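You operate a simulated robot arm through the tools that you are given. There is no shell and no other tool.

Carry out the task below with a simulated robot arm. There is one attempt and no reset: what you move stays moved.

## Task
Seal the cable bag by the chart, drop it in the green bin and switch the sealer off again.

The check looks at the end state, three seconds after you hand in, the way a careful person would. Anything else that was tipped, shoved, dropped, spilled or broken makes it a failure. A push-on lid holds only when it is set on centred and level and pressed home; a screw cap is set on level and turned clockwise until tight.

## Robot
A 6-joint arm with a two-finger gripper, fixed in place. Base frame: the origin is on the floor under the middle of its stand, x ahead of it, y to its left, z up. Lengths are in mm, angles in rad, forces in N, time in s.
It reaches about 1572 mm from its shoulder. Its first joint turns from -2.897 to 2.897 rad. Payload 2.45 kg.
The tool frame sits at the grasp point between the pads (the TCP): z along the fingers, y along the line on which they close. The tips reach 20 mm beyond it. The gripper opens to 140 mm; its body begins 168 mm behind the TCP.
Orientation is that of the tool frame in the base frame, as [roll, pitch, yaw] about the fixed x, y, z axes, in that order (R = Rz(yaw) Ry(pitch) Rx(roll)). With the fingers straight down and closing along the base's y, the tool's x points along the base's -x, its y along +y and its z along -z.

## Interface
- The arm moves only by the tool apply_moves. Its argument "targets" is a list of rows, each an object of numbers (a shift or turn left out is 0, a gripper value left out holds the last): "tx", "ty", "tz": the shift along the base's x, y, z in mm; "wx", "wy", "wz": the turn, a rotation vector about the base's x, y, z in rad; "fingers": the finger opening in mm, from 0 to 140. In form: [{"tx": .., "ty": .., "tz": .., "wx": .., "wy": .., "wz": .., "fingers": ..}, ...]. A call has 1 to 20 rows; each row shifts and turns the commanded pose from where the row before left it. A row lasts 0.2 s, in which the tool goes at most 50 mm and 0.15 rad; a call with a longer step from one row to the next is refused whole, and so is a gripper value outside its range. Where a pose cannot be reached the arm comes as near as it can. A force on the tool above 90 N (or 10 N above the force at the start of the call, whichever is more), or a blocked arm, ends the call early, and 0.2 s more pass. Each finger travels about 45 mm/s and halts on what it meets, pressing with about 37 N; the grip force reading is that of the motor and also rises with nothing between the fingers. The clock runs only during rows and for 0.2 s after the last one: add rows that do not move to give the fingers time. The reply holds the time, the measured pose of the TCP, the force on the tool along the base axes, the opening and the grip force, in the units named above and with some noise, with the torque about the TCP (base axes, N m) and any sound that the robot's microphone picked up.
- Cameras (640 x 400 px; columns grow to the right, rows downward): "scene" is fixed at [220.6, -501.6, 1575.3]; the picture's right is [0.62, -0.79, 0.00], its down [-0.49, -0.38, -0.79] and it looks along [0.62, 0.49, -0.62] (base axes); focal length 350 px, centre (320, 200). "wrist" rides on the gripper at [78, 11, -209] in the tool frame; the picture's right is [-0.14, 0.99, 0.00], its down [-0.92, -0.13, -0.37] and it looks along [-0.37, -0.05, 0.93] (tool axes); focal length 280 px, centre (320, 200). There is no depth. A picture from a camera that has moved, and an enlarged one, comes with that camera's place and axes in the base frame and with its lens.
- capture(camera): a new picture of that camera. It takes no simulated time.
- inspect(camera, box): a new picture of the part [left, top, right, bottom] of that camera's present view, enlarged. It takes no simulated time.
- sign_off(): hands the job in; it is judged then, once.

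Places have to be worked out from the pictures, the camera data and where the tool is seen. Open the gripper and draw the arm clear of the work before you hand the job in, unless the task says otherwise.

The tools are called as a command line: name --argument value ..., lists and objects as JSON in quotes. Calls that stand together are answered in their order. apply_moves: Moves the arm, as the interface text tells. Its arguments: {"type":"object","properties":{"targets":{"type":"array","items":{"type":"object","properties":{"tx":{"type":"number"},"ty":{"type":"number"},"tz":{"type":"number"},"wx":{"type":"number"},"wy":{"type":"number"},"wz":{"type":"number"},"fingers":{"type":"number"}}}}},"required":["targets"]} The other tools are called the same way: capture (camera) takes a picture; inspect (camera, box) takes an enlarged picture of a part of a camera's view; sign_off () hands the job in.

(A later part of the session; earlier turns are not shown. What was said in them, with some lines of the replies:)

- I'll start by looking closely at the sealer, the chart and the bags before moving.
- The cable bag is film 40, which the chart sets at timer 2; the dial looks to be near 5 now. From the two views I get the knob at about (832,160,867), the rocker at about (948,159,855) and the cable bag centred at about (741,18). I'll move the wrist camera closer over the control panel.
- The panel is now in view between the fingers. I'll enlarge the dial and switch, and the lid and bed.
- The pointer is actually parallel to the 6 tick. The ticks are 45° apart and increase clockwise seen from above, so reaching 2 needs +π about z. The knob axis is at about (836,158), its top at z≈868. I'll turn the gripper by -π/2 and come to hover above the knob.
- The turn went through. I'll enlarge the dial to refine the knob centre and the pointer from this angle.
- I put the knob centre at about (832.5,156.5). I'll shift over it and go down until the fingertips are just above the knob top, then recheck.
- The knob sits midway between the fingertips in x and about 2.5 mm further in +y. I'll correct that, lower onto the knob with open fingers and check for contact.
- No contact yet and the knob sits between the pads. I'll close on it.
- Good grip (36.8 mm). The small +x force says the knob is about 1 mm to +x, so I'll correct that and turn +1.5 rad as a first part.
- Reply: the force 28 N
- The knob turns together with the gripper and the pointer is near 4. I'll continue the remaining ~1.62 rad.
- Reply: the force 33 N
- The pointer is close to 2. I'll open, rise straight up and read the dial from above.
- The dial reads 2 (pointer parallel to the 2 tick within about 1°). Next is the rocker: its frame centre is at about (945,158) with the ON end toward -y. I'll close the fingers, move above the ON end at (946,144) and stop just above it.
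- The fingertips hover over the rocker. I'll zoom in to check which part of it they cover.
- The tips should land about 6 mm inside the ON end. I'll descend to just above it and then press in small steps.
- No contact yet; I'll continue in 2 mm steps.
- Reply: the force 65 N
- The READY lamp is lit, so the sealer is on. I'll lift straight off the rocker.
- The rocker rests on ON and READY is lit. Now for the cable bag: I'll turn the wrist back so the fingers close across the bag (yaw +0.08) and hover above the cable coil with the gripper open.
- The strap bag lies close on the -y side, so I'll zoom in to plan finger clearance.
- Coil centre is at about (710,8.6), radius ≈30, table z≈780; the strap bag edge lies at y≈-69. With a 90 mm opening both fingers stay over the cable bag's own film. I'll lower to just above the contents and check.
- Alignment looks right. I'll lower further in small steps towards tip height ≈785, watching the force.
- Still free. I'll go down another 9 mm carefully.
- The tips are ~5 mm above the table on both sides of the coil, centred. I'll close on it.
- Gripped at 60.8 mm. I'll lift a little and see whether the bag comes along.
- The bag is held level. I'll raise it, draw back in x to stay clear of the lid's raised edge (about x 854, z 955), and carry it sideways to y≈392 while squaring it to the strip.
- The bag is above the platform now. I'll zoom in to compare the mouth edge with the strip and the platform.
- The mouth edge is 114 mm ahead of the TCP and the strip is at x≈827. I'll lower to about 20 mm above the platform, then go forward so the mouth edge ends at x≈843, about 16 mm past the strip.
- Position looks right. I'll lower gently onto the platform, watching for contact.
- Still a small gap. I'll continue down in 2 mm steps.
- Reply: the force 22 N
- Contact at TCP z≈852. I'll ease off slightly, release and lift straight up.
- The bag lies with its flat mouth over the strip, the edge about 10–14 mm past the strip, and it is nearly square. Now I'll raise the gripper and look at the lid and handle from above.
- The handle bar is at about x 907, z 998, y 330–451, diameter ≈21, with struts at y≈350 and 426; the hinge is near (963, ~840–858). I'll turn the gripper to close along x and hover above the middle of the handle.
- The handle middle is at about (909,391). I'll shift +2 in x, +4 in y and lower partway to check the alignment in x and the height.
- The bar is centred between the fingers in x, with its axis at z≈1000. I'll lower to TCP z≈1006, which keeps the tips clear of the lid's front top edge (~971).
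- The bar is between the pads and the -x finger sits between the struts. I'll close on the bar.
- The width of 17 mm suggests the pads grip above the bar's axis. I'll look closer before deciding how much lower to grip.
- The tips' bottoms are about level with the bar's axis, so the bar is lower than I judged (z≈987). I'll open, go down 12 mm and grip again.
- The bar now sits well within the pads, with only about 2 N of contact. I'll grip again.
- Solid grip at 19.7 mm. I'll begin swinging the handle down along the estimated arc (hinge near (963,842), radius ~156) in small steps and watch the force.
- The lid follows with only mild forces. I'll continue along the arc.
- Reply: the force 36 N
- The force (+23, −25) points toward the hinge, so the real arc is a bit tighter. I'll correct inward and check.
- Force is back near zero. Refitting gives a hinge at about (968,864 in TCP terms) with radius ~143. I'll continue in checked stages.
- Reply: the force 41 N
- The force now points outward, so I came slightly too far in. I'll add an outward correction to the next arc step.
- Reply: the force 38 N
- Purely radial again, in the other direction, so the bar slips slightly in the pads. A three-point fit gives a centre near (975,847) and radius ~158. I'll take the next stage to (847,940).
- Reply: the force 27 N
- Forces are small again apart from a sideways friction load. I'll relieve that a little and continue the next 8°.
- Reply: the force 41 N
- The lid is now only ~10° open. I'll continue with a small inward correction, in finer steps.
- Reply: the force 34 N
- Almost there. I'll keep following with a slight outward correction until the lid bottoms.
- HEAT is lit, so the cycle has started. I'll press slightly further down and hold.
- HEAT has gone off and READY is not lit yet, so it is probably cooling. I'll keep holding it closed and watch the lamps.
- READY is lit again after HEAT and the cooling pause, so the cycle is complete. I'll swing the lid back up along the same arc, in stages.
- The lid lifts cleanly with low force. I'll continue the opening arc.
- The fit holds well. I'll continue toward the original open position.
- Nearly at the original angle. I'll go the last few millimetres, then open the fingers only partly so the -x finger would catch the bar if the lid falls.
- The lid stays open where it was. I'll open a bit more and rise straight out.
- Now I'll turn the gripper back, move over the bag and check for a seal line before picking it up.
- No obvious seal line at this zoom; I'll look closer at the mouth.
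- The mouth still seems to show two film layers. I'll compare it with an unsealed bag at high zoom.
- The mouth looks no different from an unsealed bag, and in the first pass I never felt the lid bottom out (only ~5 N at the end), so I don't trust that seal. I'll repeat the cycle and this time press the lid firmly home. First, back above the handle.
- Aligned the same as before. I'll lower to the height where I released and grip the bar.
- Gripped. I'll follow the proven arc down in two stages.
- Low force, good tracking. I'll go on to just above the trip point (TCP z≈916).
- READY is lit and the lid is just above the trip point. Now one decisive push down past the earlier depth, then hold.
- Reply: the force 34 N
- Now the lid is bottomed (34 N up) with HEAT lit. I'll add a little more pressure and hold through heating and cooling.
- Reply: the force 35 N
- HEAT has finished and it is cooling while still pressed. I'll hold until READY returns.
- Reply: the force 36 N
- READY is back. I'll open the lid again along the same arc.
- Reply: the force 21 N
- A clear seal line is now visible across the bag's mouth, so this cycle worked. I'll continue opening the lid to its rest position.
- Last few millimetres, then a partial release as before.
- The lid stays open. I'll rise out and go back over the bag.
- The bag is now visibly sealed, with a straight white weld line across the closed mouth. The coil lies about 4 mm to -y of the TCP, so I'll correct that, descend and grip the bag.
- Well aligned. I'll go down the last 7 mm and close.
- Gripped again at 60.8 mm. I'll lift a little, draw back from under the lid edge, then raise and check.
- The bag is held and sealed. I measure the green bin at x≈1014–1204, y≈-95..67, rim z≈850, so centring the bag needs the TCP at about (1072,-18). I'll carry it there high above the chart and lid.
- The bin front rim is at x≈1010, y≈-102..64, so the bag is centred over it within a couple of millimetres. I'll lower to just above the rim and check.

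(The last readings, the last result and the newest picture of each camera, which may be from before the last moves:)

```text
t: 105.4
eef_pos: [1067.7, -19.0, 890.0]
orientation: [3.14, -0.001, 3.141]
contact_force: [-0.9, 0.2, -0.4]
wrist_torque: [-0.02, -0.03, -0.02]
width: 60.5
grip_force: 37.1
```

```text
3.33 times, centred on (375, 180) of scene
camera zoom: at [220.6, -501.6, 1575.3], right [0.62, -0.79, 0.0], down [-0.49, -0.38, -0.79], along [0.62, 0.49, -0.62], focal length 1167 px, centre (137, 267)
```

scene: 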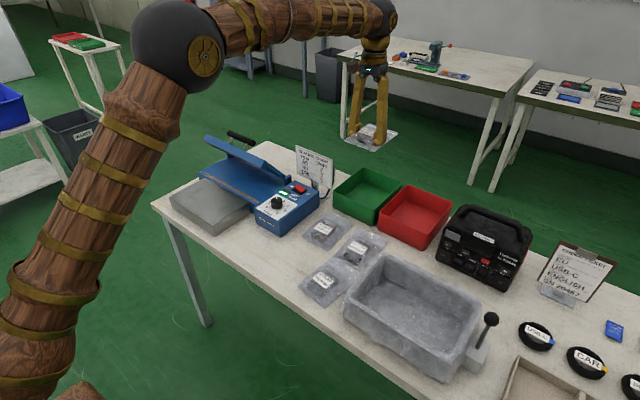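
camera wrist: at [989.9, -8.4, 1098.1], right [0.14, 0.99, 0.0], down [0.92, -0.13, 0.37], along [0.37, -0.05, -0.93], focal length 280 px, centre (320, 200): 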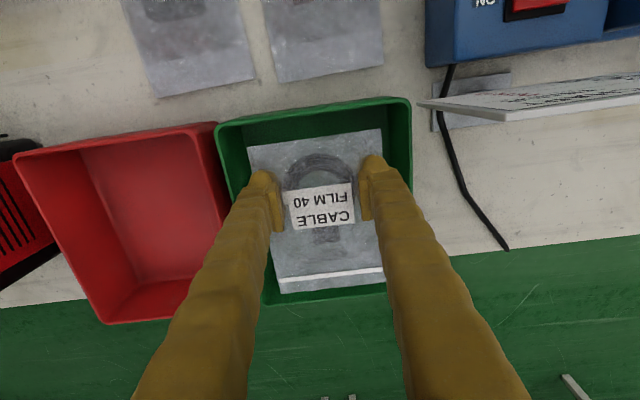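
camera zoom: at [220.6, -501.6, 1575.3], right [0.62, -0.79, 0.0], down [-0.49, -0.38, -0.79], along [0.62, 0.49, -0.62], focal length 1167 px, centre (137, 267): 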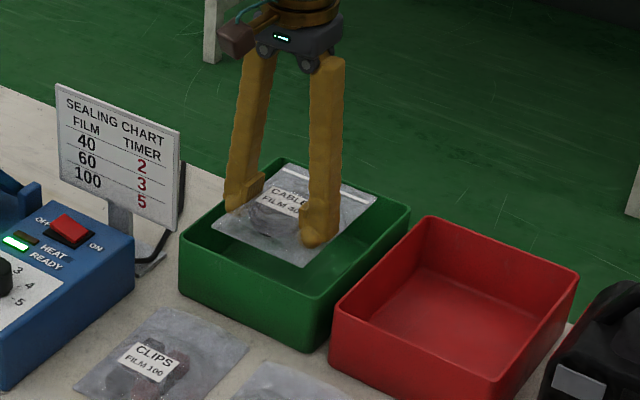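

The bag is well centred in the bin opening. I'll lower it inside.

apply_moves --targets '[{"tz": -25}, {"tz": -25}, {"tz": -15}, {"tz": -5}, {}]'

inspect --camera "scene" --box '[290, 120, 460, 240]'

```text
t: 106.6
eef_pos: [1065.1, -19.4, 819.8]
orientation: [3.139, 0.001, -3.141]
contact_force: [-0.1, -0.5, -0.5]
wrist_torque: [-0.01, 0.02, 0.01]
width: 60.6
grip_force: 36.9
```

```text
3.33 times, centred on (375, 180) of scene
camera zoom: at [220.6, -501.6, 1575.3], right [0.62, -0.79, 0.0], down [-0.49, -0.38, -0.79], along [0.62, 0.49, -0.62], focal length 1167 px, centre (137, 267)
```

zoom: 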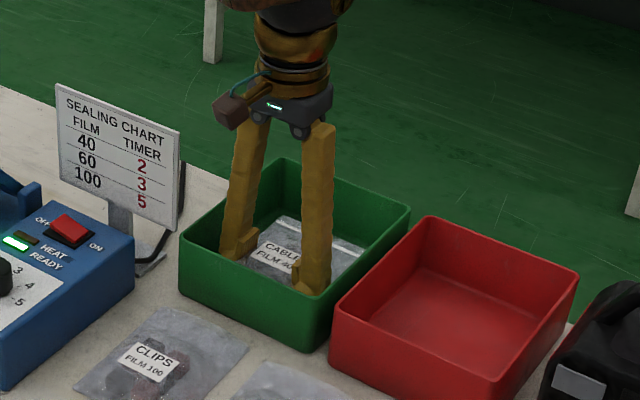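

Free of contact, close above the floor of the bin. I'll ease down a few more millimetres and release with only a small opening.

apply_moves --targets '[{"tz": -3}, {"tz": -2}, {}]'

```text
t: 107.4
eef_pos: [1066.8, -19.5, 815.4]
orientation: [3.139, 0.0, -3.141]
contact_force: [0.0, 1.4, -0.5]
wrist_torque: [-0.02, 0.01, -0.02]
width: 60.7
grip_force: 37.1
```

Now I'll release inside the bin and rise straight out.

apply_moves --targets '[{"tz": -1.5}, {"fingers": 80}, {}, {}, {"tz": 10}, {"tz": 30}, {"tz": 45}, {"tz": 45}, {"tz": 45}, {"tz": 45}, {}]'

inspect --camera "scene" --box '[290, 120, 460, 240]'

capture --camera "wrist"

```text
t: 109.8
eef_pos: [1067.8, -16.7, 1034.5]
orientation: [3.139, 0.0, -3.141]
contact_force: [0.2, -0.4, -0.4]
wrist_torque: [0.01, -0.01, -0.02]
width: 79.6
grip_force: 0.0
```

```text
3.33 times, centred on (375, 180) of scene
camera zoom: at [220.6, -501.6, 1575.3], right [0.62, -0.79, 0.0], down [-0.49, -0.38, -0.79], along [0.62, 0.49, -0.62], focal length 1167 px, centre (137, 267)
```

zoom: 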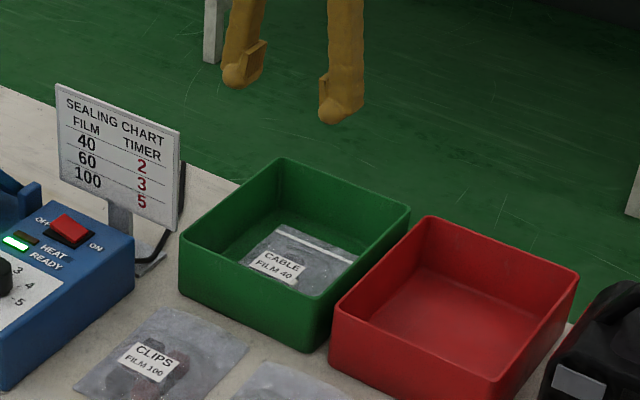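

```text
taken
camera wrist: at [990.5, -6.4, 1242.3], right [0.14, 0.99, 0.0], down [0.92, -0.13, 0.37], along [0.36, -0.05, -0.93], focal length 280 px, centre (320, 200)
```

wrist: 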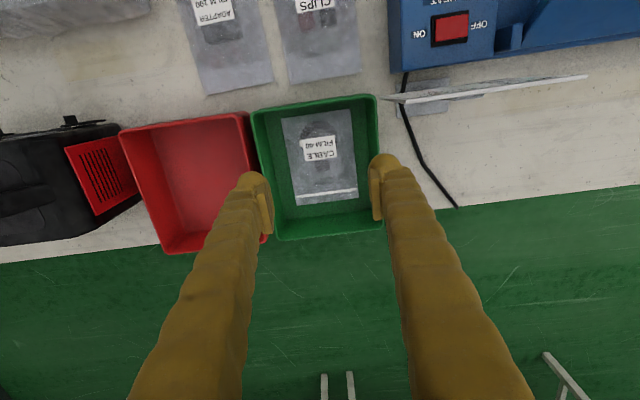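

The sealed bag lies flat in the green bin. Last is the switch: I'll close the fingers, turn the wrist and go above the OFF (+y) end of the rocker at about (946,172).

apply_moves --targets '[{"tz": 32, "fingers": 0}, {"tx": -11.05, "ty": 17.36, "wz": 0.141}, {"tx": -11.05, "ty": 17.36, "wz": 0.141}, {"tx": -11.05, "ty": 17.36, "wz": 0.141}, {"tx": -11.05, "ty": 17.36, "wz": 0.141}, {"tx": -11.05, "ty": 17.36, "wz": 0.141}, {"tx": -11.05, "ty": 17.36, "wz": 0.141}, {"tx": -11.05, "ty": 17.36, "wz": 0.141}, {"tx": -11.05, "ty": 17.36, "wz": 0.141}, {"tx": -11.05, "ty": 17.36, "wz": 0.141}, {"tx": -11.05, "ty": 17.36, "wz": 0.141}, {"tx": -11.0, "ty": 17.4, "wz": 0.141}, {"tz": -40}, {"tz": -40}, {"tz": -40}, {"tz": -40}, {}]'

inspect --camera "wrist" --box '[270, 130, 390, 250]'

inspect --camera "scene" --box '[275, 155, 335, 205]'

```text
t: 113.4
eef_pos: [944.1, 172.9, 902.1]
orientation: [3.14, 0.0, -1.59]
contact_force: [0.5, -0.2, 0.8]
wrist_torque: [0.02, -0.02, -0.03]
width: 0.0
grip_force: 29.4
```

```text
3.33 times, centred on (330, 190) of wrist
camera zoom: at [931.9, 95.8, 1110.0], right [-0.99, 0.16, 0.0], down [0.15, 0.92, 0.37], along [0.06, 0.36, -0.93], focal length 935 px, centre (287, 233)
```

zoom: 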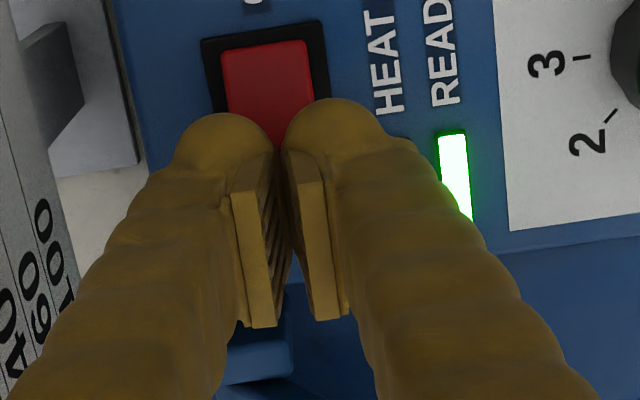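

```text
8.00 times, centred on (305, 180) of scene
camera zoom: at [220.6, -501.6, 1575.3], right [0.62, -0.79, 0.0], down [-0.49, -0.38, -0.79], along [0.62, 0.49, -0.62], focal length 2800 px, centre (440, 360)
```

zoom: 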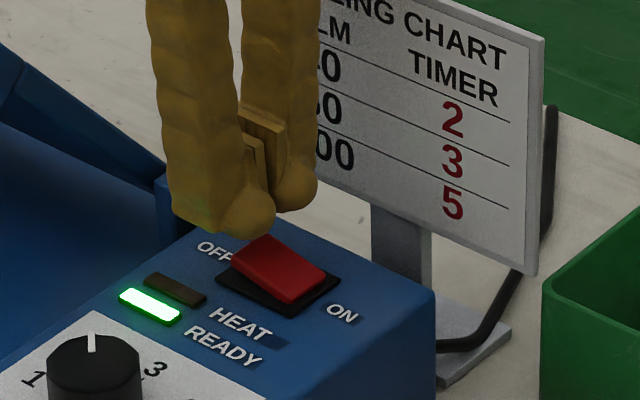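

The tips are over the OFF half, about 7 mm inside its end. I'll descend in small steps to press it.

apply_moves --targets '[{"tz": -6}, {"tz": -6}, {"tz": -4}, {}]'

inspect --camera "scene" --box '[275, 155, 335, 205]'

```text
t: 114.4
eef_pos: [944.3, 172.7, 888.6]
orientation: [3.139, -0.001, -1.59]
contact_force: [0.4, -0.1, 0.5]
wrist_torque: [0.0, -0.03, -0.02]
width: 0.0
grip_force: 29.2
```

```text
8.00 times, centred on (305, 180) of scene
camera zoom: at [220.6, -501.6, 1575.3], right [0.62, -0.79, 0.0], down [-0.49, -0.38, -0.79], along [0.62, 0.49, -0.62], focal length 2800 px, centre (440, 360)
```

zoom: 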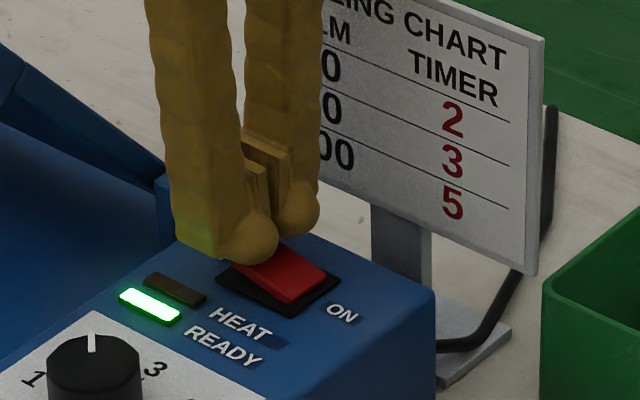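

Not touching yet. I'll continue in small steps.

apply_moves --targets '[{"tz": -3}, {"tz": -3}, {"tz": -2}, {}]'

inspect --camera "scene" --box '[275, 155, 335, 205]'

```text
t: 115.4
eef_pos: [944.9, 172.8, 880.7]
orientation: [3.139, -0.001, -1.59]
contact_force: [-0.5, 0.3, 0.0]
wrist_torque: [0.02, -0.02, 0.01]
width: 0.1
grip_force: 29.3
```

```text
8.00 times, centred on (305, 180) of scene
camera zoom: at [220.6, -501.6, 1575.3], right [0.62, -0.79, 0.0], down [-0.49, -0.38, -0.79], along [0.62, 0.49, -0.62], focal length 2800 px, centre (440, 360)
```

zoom: 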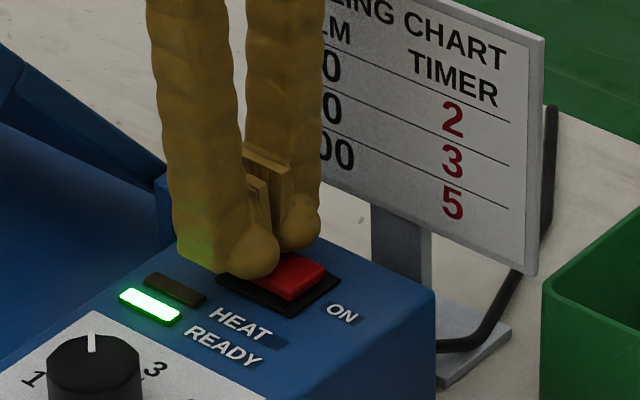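

apply_moves --targets '[{"tz": -2}, {"tz": -2}, {}]'

inspect --camera "scene" --box '[275, 155, 335, 205]'

```text
t: 116.2
eef_pos: [945.1, 173.4, 879.7]
orientation: [-3.14, -0.001, -1.59]
contact_force: [-2.9, 5.3, 34.1]
wrist_torque: [-0.38, 0.03, 0.03]
width: 6.1
grip_force: 29.3
```

```text
8.00 times, centred on (305, 180) of scene
camera zoom: at [220.6, -501.6, 1575.3], right [0.62, -0.79, 0.0], down [-0.49, -0.38, -0.79], along [0.62, 0.49, -0.62], focal length 2800 px, centre (440, 360)
```

zoom: 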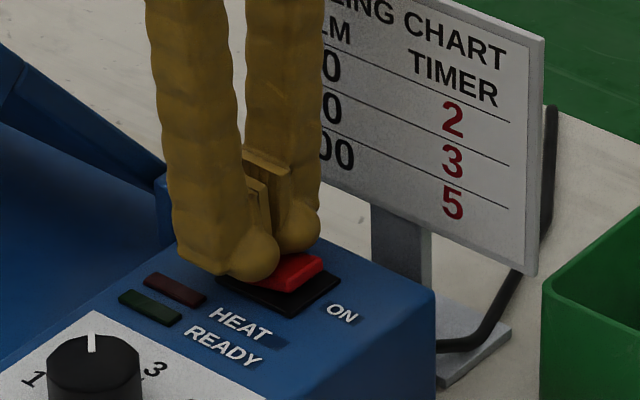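

The lamps went out, so the sealer is off. I'll lift off, open the gripper, and check that the rocker stays in the OFF position.

apply_moves --targets '[{"tz": 10}, {"tz": 30}, {"tz": 45}, {"tz": 45}, {"tz": 45}, {"tx": -40, "tz": 20, "fingers": 80}, {"tx": -45, "tz": 10}, {"tx": -45}, {"tx": -45}, {"tx": -45}, {}]'

capture --camera "scene"

inspect --camera "scene" --box '[250, 140, 350, 220]'

inspect --camera "scene" --box '[290, 140, 460, 260]'

```text
t: 118.6
eef_pos: [723.0, 175.4, 1082.9]
orientation: [3.139, 0.002, -1.588]
contact_force: [-0.1, -0.5, 0.9]
wrist_torque: [0.01, 0.02, 0.0]
width: 79.8
grip_force: 0.2
```

```text
taken
```

scene: 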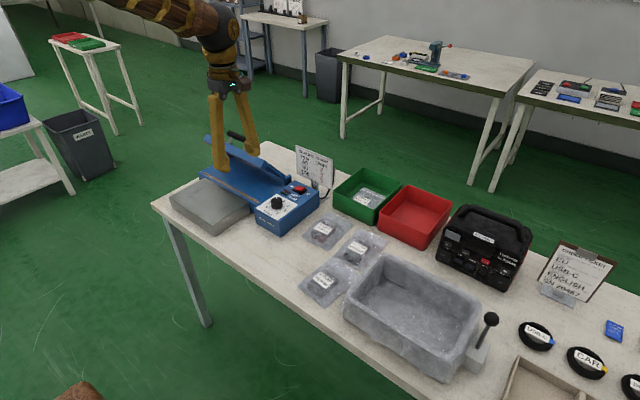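

```text
5.00 times, centred on (300, 180) of scene
camera zoom: at [220.6, -501.6, 1575.3], right [0.62, -0.79, 0.0], down [-0.49, -0.38, -0.79], along [0.62, 0.49, -0.62], focal length 1750 px, centre (420, 300)
```

zoom: 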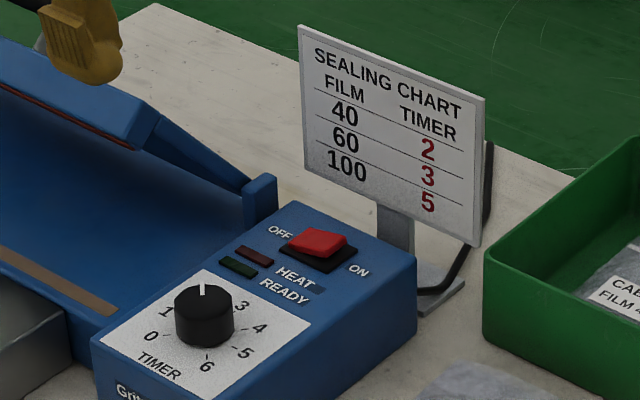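

```text
3.33 times, centred on (375, 200) of scene
camera zoom: at [220.6, -501.6, 1575.3], right [0.62, -0.79, 0.0], down [-0.49, -0.38, -0.79], along [0.62, 0.49, -0.62], focal length 1167 px, centre (137, 200)
```

zoom: 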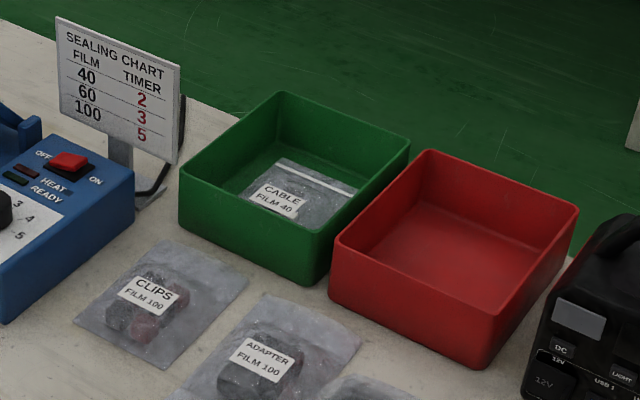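

The rocker is at OFF with both lamps dark, the sealed bag lies in the green bin, and nothing else has shifted. I'll draw the arm up and clear with the gripper open.

apply_moves --targets '[{"tz": 45, "fingers": 140}, {"tz": 45}, {"tx": -30, "tz": 40}, {"tx": -40}, {"tx": -40}, {}, {}]'

capture --camera "scene"

inspect --camera "scene" --box '[150, 120, 350, 245]'

```text
t: 120.2
eef_pos: [615.0, 173.3, 1217.1]
orientation: [3.139, 0.001, -1.588]
contact_force: [-0.3, -0.7, 0.1]
wrist_torque: [-0.05, 0.0, 0.02]
width: 140.1
grip_force: 0.1
```

```text
taken
```

scene: 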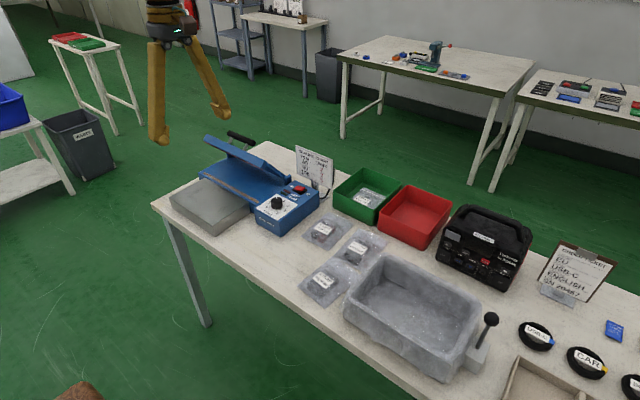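

```text
3.20 times, centred on (250, 182) of scene
camera zoom: at [220.6, -501.6, 1575.3], right [0.62, -0.79, 0.0], down [-0.49, -0.38, -0.79], along [0.62, 0.49, -0.62], focal length 1120 px, centre (544, 256)
```

zoom: 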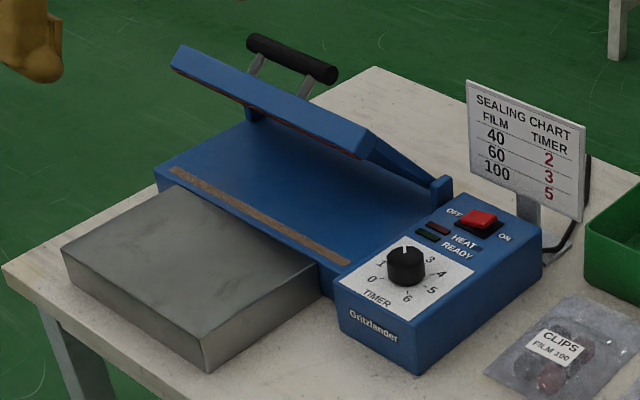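

The sealer is off with the lid at its original angle. The platform, chart and other bags are where they were, and the sealed cable bag is in the green bin. The arm is clear with the gripper open, so I'm handing in.

sign_off

```text
The job is handed in.
```

The cable bag is sealed and lying flat in the green bin, and the sealer is switched off. I've handed the job in.

- **Timer:** the cable bag is film 40, so I turned the dial from 6 to 2, as the chart says. It is still at 2.
- **Sealing:** it took two heat cycles. On the first I didn't press the lid fully home, and the mouth showed no seal. I repeated it with the lid pressed down firmly, which left a straight white seal line across the mouth.
- **End state:** the switch is at OFF with both lamps dark, and the lid is back at its original open angle. In the last pictures nothing else on the bench had moved. The gripper is open and the arm is clear of the work.
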